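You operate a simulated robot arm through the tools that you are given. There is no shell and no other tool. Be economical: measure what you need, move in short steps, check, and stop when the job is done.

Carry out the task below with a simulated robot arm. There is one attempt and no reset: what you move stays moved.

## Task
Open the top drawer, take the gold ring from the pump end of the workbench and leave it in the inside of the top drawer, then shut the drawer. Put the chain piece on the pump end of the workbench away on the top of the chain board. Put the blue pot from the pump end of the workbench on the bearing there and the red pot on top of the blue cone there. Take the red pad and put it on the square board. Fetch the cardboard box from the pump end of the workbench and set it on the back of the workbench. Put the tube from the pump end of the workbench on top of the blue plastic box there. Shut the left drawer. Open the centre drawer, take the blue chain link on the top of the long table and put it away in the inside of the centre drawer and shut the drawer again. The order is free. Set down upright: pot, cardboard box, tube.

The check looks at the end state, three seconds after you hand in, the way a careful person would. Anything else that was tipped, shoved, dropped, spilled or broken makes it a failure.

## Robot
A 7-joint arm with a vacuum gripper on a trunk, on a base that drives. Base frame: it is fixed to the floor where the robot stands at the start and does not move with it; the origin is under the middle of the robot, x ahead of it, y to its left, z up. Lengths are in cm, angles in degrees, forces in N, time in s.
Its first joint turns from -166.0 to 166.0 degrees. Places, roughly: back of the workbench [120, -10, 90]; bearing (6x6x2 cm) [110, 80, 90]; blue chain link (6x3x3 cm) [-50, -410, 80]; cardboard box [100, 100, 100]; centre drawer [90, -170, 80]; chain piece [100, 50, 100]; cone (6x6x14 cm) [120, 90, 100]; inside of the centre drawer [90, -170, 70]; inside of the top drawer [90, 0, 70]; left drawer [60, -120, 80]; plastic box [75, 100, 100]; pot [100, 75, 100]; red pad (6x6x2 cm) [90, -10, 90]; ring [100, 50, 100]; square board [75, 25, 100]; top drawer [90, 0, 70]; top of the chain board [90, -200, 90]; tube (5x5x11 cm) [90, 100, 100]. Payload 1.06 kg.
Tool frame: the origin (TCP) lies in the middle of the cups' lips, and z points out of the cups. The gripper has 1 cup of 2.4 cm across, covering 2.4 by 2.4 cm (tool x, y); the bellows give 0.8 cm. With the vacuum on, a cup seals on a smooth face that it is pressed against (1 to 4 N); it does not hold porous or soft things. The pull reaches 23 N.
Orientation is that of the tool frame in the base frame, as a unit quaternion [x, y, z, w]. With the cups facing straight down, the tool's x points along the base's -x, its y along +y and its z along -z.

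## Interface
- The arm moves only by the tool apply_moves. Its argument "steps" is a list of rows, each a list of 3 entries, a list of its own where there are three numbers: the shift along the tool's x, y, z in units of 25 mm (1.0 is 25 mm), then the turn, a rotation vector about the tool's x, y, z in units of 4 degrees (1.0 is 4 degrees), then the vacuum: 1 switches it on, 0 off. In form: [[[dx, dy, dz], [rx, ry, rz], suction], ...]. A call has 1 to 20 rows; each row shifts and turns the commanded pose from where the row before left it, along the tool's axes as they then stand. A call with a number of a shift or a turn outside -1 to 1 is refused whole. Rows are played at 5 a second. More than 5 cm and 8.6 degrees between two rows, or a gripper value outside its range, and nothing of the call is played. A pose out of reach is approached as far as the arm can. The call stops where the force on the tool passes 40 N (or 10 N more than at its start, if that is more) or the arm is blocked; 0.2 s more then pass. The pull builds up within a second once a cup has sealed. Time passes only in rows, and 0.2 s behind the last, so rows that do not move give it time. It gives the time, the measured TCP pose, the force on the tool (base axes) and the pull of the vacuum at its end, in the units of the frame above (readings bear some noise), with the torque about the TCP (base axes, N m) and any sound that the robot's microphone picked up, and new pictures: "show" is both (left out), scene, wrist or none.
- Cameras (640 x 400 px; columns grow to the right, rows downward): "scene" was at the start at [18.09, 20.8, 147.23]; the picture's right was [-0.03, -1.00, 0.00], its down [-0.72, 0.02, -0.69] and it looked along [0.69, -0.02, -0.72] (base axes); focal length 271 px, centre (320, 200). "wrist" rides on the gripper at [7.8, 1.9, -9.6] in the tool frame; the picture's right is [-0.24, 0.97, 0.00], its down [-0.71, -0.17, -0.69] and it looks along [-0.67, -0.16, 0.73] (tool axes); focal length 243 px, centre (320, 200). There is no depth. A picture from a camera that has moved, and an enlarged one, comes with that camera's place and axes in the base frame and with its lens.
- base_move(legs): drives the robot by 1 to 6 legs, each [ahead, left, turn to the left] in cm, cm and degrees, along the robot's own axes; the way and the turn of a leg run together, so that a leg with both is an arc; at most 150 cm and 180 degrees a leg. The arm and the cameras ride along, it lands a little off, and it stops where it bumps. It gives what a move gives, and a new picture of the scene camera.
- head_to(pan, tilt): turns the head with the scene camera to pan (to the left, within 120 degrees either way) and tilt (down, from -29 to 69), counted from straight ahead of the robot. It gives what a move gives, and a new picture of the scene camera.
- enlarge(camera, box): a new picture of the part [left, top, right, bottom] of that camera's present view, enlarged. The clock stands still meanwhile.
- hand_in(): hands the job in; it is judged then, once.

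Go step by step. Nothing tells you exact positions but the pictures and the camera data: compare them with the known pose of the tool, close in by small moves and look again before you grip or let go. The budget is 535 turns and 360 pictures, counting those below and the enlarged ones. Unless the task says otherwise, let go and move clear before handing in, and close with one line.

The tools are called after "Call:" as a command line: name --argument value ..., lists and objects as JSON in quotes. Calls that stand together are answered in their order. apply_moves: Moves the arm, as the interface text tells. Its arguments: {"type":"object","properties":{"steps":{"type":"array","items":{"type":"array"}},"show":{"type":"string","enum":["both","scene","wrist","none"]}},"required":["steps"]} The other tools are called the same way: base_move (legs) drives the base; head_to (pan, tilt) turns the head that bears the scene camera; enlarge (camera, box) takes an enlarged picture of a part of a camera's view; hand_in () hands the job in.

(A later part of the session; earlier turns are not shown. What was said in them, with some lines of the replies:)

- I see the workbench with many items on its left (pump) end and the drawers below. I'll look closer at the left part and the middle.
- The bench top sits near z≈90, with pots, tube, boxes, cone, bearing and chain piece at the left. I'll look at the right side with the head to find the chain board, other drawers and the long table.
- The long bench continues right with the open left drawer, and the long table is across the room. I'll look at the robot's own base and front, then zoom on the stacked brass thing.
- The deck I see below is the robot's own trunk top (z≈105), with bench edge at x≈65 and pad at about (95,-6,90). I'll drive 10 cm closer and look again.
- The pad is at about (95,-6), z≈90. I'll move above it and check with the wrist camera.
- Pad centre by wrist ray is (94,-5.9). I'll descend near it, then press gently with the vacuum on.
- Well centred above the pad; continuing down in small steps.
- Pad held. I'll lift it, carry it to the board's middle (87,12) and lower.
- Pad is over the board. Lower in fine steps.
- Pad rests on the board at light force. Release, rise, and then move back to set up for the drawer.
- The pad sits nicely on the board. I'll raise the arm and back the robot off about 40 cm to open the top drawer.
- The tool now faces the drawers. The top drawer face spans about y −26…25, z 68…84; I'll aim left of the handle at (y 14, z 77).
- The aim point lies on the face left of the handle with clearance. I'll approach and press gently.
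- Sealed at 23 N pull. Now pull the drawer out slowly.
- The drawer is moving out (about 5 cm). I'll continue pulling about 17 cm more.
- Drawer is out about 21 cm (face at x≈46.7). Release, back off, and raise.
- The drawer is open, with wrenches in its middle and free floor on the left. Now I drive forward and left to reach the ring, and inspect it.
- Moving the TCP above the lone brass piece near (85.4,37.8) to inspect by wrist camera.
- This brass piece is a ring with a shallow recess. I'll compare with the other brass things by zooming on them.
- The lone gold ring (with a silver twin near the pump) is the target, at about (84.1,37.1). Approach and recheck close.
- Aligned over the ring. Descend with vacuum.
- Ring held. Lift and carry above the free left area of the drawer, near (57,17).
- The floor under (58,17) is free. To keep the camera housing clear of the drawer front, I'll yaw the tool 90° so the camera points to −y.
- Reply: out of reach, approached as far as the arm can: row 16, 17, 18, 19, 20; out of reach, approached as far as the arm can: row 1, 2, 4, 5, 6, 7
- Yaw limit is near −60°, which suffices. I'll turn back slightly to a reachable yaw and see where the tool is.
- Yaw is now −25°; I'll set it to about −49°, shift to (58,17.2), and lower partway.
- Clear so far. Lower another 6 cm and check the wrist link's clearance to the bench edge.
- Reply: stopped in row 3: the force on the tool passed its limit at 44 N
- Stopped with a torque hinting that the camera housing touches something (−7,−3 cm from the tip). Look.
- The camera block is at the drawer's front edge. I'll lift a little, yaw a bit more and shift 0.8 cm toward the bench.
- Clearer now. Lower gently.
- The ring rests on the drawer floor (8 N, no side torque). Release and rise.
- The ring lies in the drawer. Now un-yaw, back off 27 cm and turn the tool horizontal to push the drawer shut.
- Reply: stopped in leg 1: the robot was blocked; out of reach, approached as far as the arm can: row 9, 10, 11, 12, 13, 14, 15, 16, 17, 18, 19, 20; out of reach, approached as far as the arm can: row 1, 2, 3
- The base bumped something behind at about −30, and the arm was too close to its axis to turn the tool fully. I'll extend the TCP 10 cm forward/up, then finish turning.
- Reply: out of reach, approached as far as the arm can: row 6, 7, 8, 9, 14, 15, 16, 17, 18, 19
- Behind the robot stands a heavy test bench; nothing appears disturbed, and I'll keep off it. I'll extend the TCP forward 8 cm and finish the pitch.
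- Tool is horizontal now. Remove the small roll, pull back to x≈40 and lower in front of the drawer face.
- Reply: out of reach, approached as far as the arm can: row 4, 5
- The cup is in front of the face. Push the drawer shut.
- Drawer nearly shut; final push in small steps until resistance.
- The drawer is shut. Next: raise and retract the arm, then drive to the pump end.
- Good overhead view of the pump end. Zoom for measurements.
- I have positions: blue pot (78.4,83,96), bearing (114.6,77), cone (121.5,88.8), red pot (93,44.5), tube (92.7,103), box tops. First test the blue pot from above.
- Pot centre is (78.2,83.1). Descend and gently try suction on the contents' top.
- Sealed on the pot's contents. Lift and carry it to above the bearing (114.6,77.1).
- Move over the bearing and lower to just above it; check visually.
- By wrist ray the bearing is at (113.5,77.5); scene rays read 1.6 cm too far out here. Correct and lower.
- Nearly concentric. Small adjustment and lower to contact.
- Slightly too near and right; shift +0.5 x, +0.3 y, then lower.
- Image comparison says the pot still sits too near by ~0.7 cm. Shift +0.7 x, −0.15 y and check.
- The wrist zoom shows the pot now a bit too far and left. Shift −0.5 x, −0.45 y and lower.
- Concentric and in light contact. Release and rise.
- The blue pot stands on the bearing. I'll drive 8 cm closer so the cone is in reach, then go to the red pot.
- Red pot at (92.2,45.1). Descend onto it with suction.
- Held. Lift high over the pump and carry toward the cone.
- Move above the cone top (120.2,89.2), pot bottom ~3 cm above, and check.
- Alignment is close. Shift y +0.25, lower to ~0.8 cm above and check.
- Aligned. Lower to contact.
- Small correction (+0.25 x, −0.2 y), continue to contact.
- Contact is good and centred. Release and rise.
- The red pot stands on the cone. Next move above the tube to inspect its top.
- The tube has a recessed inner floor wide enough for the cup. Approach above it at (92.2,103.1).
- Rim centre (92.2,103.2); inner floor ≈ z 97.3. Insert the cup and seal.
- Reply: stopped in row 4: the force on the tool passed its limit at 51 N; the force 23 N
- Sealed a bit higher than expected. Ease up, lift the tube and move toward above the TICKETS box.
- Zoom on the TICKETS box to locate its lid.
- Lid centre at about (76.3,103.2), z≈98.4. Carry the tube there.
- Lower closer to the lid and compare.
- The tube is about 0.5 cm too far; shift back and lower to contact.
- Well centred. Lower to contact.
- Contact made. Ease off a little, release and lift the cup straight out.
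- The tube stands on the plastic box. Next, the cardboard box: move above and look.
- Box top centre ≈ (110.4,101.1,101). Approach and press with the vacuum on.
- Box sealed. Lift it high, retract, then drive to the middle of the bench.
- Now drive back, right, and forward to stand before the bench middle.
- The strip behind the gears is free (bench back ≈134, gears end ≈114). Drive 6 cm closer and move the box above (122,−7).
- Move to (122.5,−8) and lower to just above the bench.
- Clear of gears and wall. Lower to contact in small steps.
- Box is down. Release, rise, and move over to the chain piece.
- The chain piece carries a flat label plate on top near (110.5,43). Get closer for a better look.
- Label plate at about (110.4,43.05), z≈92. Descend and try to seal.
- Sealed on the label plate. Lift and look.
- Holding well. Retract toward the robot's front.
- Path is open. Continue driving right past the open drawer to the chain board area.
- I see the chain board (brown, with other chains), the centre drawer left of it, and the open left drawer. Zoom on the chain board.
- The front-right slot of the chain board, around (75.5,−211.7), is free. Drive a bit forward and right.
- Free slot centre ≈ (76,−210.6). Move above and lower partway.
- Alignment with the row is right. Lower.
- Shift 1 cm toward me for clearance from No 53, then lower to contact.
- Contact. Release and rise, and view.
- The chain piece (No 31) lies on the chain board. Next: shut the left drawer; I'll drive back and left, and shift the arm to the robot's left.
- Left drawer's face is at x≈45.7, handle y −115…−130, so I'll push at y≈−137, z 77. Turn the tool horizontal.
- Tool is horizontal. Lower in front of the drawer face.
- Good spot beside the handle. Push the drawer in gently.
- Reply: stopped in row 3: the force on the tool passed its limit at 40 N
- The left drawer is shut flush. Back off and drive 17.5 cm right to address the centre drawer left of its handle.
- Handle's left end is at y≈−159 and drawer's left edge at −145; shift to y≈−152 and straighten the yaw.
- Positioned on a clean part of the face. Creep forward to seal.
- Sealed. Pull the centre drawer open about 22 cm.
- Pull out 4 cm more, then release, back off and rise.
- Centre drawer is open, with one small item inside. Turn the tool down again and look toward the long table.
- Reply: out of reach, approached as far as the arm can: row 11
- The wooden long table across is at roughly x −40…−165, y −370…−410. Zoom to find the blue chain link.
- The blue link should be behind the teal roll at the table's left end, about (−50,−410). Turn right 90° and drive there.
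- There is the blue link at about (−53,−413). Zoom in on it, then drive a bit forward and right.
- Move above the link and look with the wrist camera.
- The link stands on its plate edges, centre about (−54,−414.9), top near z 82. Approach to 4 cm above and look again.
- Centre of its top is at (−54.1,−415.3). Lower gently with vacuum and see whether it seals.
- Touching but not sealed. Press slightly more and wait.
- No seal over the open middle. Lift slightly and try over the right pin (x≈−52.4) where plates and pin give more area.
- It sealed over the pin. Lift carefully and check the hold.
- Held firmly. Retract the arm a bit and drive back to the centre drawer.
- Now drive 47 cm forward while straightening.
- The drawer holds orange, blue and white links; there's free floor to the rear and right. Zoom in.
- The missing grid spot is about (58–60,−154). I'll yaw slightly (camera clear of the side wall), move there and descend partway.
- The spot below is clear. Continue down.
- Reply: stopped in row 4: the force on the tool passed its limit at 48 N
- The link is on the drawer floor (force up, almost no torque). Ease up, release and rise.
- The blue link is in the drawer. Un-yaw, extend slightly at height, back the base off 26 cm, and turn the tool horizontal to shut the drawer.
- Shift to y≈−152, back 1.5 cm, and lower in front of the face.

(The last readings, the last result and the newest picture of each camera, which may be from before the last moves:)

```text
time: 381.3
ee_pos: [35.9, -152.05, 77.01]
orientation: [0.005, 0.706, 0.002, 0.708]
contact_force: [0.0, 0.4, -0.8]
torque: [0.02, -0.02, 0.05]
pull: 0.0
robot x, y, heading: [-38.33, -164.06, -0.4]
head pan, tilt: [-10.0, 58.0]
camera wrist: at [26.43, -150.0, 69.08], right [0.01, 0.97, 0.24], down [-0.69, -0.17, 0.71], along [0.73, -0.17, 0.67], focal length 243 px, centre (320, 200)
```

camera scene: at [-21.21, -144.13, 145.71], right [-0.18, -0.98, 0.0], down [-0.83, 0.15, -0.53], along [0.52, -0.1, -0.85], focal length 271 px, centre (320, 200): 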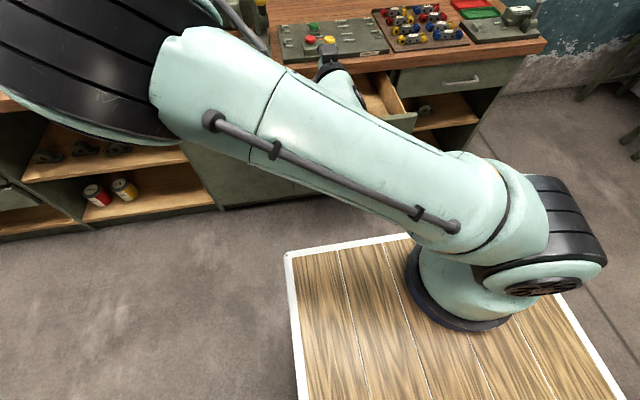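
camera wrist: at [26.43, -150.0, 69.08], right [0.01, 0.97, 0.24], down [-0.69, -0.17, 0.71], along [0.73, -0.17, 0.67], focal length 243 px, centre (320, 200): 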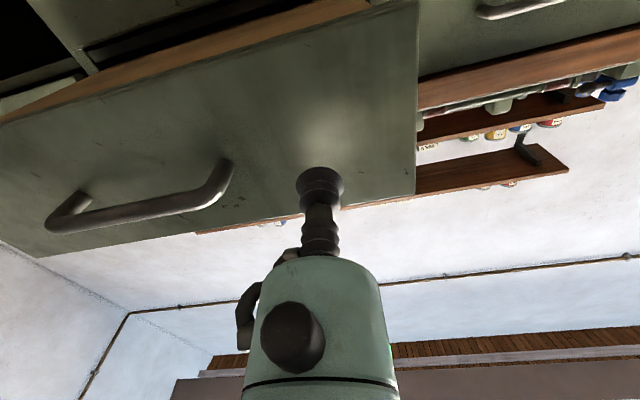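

Push the drawer slowly.

Call:
apply_moves --steps '[[[0, 0, 0.5], [0, 0, 0], 0], [[0, 0, 0.5], [0, 0, 0], 0], [[0, 0, 0.5], [0, 0, 0], 0], [[0, 0, 0.3], [0, 0, 0], 0], [[0, 0, 0.2], [0, 0, 0], 0], [[0, 0, 0.2], [0, 0, 0], 0], [[0, 0, 0.3], [0, 0, 0], 0], [[0, 0, 0.35], [0, 0, 0], 0], [[0, 0, 0.4], [0, 0, 0], 0], [[0, 0, 0.4], [0, 0, 0], 0], [[0, 0, 0.4], [0, 0, 0], 0], [[0, 0, 0.4], [0, 0, 0], 0], [[0, 0, 0.4], [0, 0, 0], 0], [[0, 0, 0.4], [0, 0, 0], 0], [[0, 0, 0.4], [0, 0, 0], 0], [[0, 0, 0.4], [0, 0, 0], 0], [[0, 0, 0.4], [0, 0, 0], 0], [[0, 0, 0.4], [0, 0, 0], 0], [[0, 0, 0.4], [0, 0, 0], 0], [[0, 0, 0.4], [0, 0, 0], 0]]' --show "none"

Call:
apply_moves --steps '[[[0, 0, 0.4], [0, 0, 0], 0], [[0, 0, 0.4], [0, 0, 0], 0], [[0, 0, 0.4], [0, 0, 0], 0], [[0, 0, 0.4], [0, 0, 0], 0], [[0, 0, 0.4], [0, 0, 0], 0], [[0, 0, 0.4], [0, 0, 0], 0], [[0, 0, 0.4], [0, 0, 0], 0], [[0, 0, 0.4], [0, 0, 0], 0], [[0, 0, 0.4], [0, 0, 0], 0], [[0, 0, 0.4], [0, 0, 0], 0], [[0, 0, 0.3], [0, 0, 0], 0], [[0, 0, 0.2], [0, 0, 0], 0], [[0, 0, 0], [0, 0, 0], 0]]' --show "wrist"

```text
time: 385.5
ee_pos: [55.24, -152.16, 76.94]
orientation: [0.004, 0.706, 0.001, 0.708]
contact_force: [0.1, 0.1, -0.1]
torque: [0.01, 0.0, -0.02]
pull: 0.0
robot x, y, heading: [-38.24, -164.09, -0.3]
head pan, tilt: [-10.0, 58.0]
```

```text
time: 388.3
ee_pos: [66.35, -152.31, 76.72]
orientation: [0.005, 0.706, 0.001, 0.708]
contact_force: [-0.1, 0.4, -0.1]
torque: [-0.01, 0.02, 0.02]
pull: 0.0
robot x, y, heading: [-38.29, -164.09, -0.5]
head pan, tilt: [-10.0, 58.0]
camera wrist: at [56.77, -150.16, 69.0], right [0.01, 0.97, 0.24], down [-0.69, -0.17, 0.71], along [0.73, -0.17, 0.67], focal length 243 px, centre (320, 200)
```

wrist: 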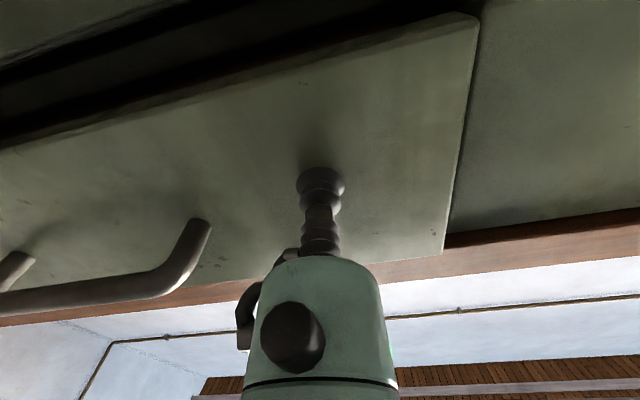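

Call:
apply_moves --steps '[[[0, 0, 0.2], [0, 0, 0], 0], [[0, 0, 0.2], [0, 0, 0], 0], [[0, 0, 0.2], [0, 0, 0], 0], [[0, 0, 0.15], [0, 0, 0], 0], [[0, 0, 0.12], [0, 0, 0], 0], [[0, 0, 0.1], [0, 0, 0], 0], [[0, 0, 0.06], [0, 0, 0], 0], [[0, 0, 0], [0, 0, 0], 0]]' --show "none"

```text
time: 390.1
ee_pos: [68.84, -152.16, 76.95]
orientation: [0.004, 0.707, 0.001, 0.707]
contact_force: [-24.4, -6.9, 2.3]
torque: [0.06, 0.06, 0.19]
pull: 0.0
robot x, y, heading: [-38.37, -163.96, -0.4]
head pan, tilt: [-10.0, 58.0]
```

Drawer fully shut (24 N resistance). Back off and rise, then review the scene.

Call:
apply_moves --steps '[[[0, 0, -0.4], [0, 0, 0], 0], [[0, 0, -0.8], [0, 0, 0], 0], [[0, 0, -0.9], [0, 0, 0], 0], [[0, 0, -0.9], [0, 0, 0], 0], [[0, 0, -0.9], [0, 0, 0], 0], [[-1, 0, 0], [0, 0, 0], 0], [[-1, 0, 0], [0, 0, 0], 0], [[-1, 0, 0], [0, 0, 0], 0], [[-1, 0, 0], [0, 0, 0], 0], [[-1, 0, 0], [0, 0, 0], 0], [[-1, 0, 0], [0, 0, 0], 0], [[-1, 0, 0], [0, 0, 0], 0], [[-1, 0, 0], [0, 0, 0], 0], [[-1, 0, 0], [0, 0, 0], 0], [[-1, 0, 0], [0, 0, 0], 0], [[-1, 0, 0], [0, 0, 0], 0], [[-1, 0, 0], [0, 0, 0], 0], [[-1, 0, 0], [0, 0, 0], 0], [[0, 0, 0], [0, 0, 0], 0]]' --show "none"

Call:
head_to --pan 25 --tilt 35

Call:
enlarge --camera "scene" --box '[0, 60, 320, 260]'

```text
time: 394.1
ee_pos: [59.04, -152.5, 109.55]
orientation: [0.005, 0.706, 0.001, 0.708]
contact_force: [-0.5, -0.4, 0.1]
torque: [0.01, 0.02, 0.01]
pull: 0.1
robot x, y, heading: [-38.23, -163.81, -0.5]
head pan, tilt: [-10.0, 58.0]
```

```text
time: 395.1
ee_pos: [59.16, -152.52, 109.57]
orientation: [0.007, 0.706, 0.0, 0.708]
contact_force: [0.5, -0.4, 0.4]
torque: [0.02, 0.0, -0.03]
pull: 0.0
robot x, y, heading: [-38.26, -163.87, -0.4]
head pan, tilt: [25.0, 35.0]
camera scene: at [-19.98, -139.23, 148.9], right [0.42, -0.91, 0.0], down [-0.52, -0.24, -0.82], along [0.74, 0.34, -0.57], focal length 271 px, centre (320, 200)
```

scene: 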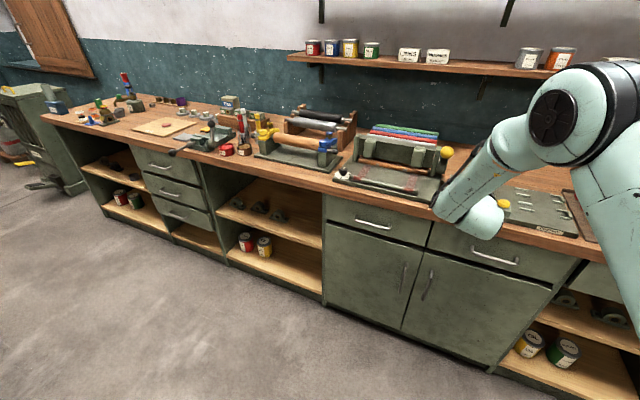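

```text
2.00 times, centred on (160, 160) of scene
camera zoom: at [-19.98, -139.23, 148.9], right [0.42, -0.91, 0.0], down [-0.52, -0.24, -0.82], along [0.74, 0.34, -0.57], focal length 542 px, centre (640, 280)
```

zoom: 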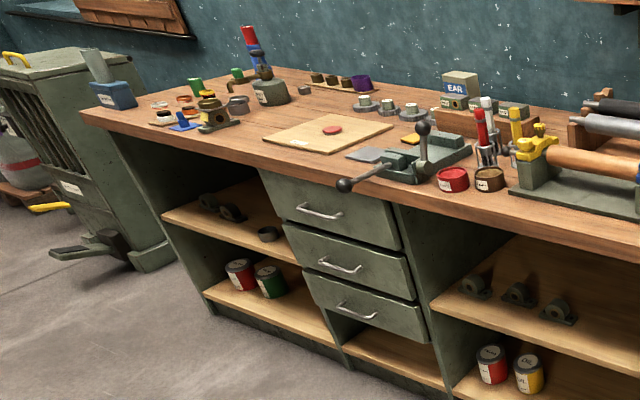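

All drawers are shut; the red pot, blue pot, tube, box, pad and chain are in place, and the arm is clear. Handing in.

Call:
hand_in

```text
The job is handed in.
```

The whole list is done and handed in. The gold ring and the blue chain link are in their drawers. The chain piece, both pots, the pad, the cardboard box and the tube stand where you asked, and the top, left and centre drawers are shut. While backing up, the robot bumped the test bench behind it once; nothing on it looked disturbed.
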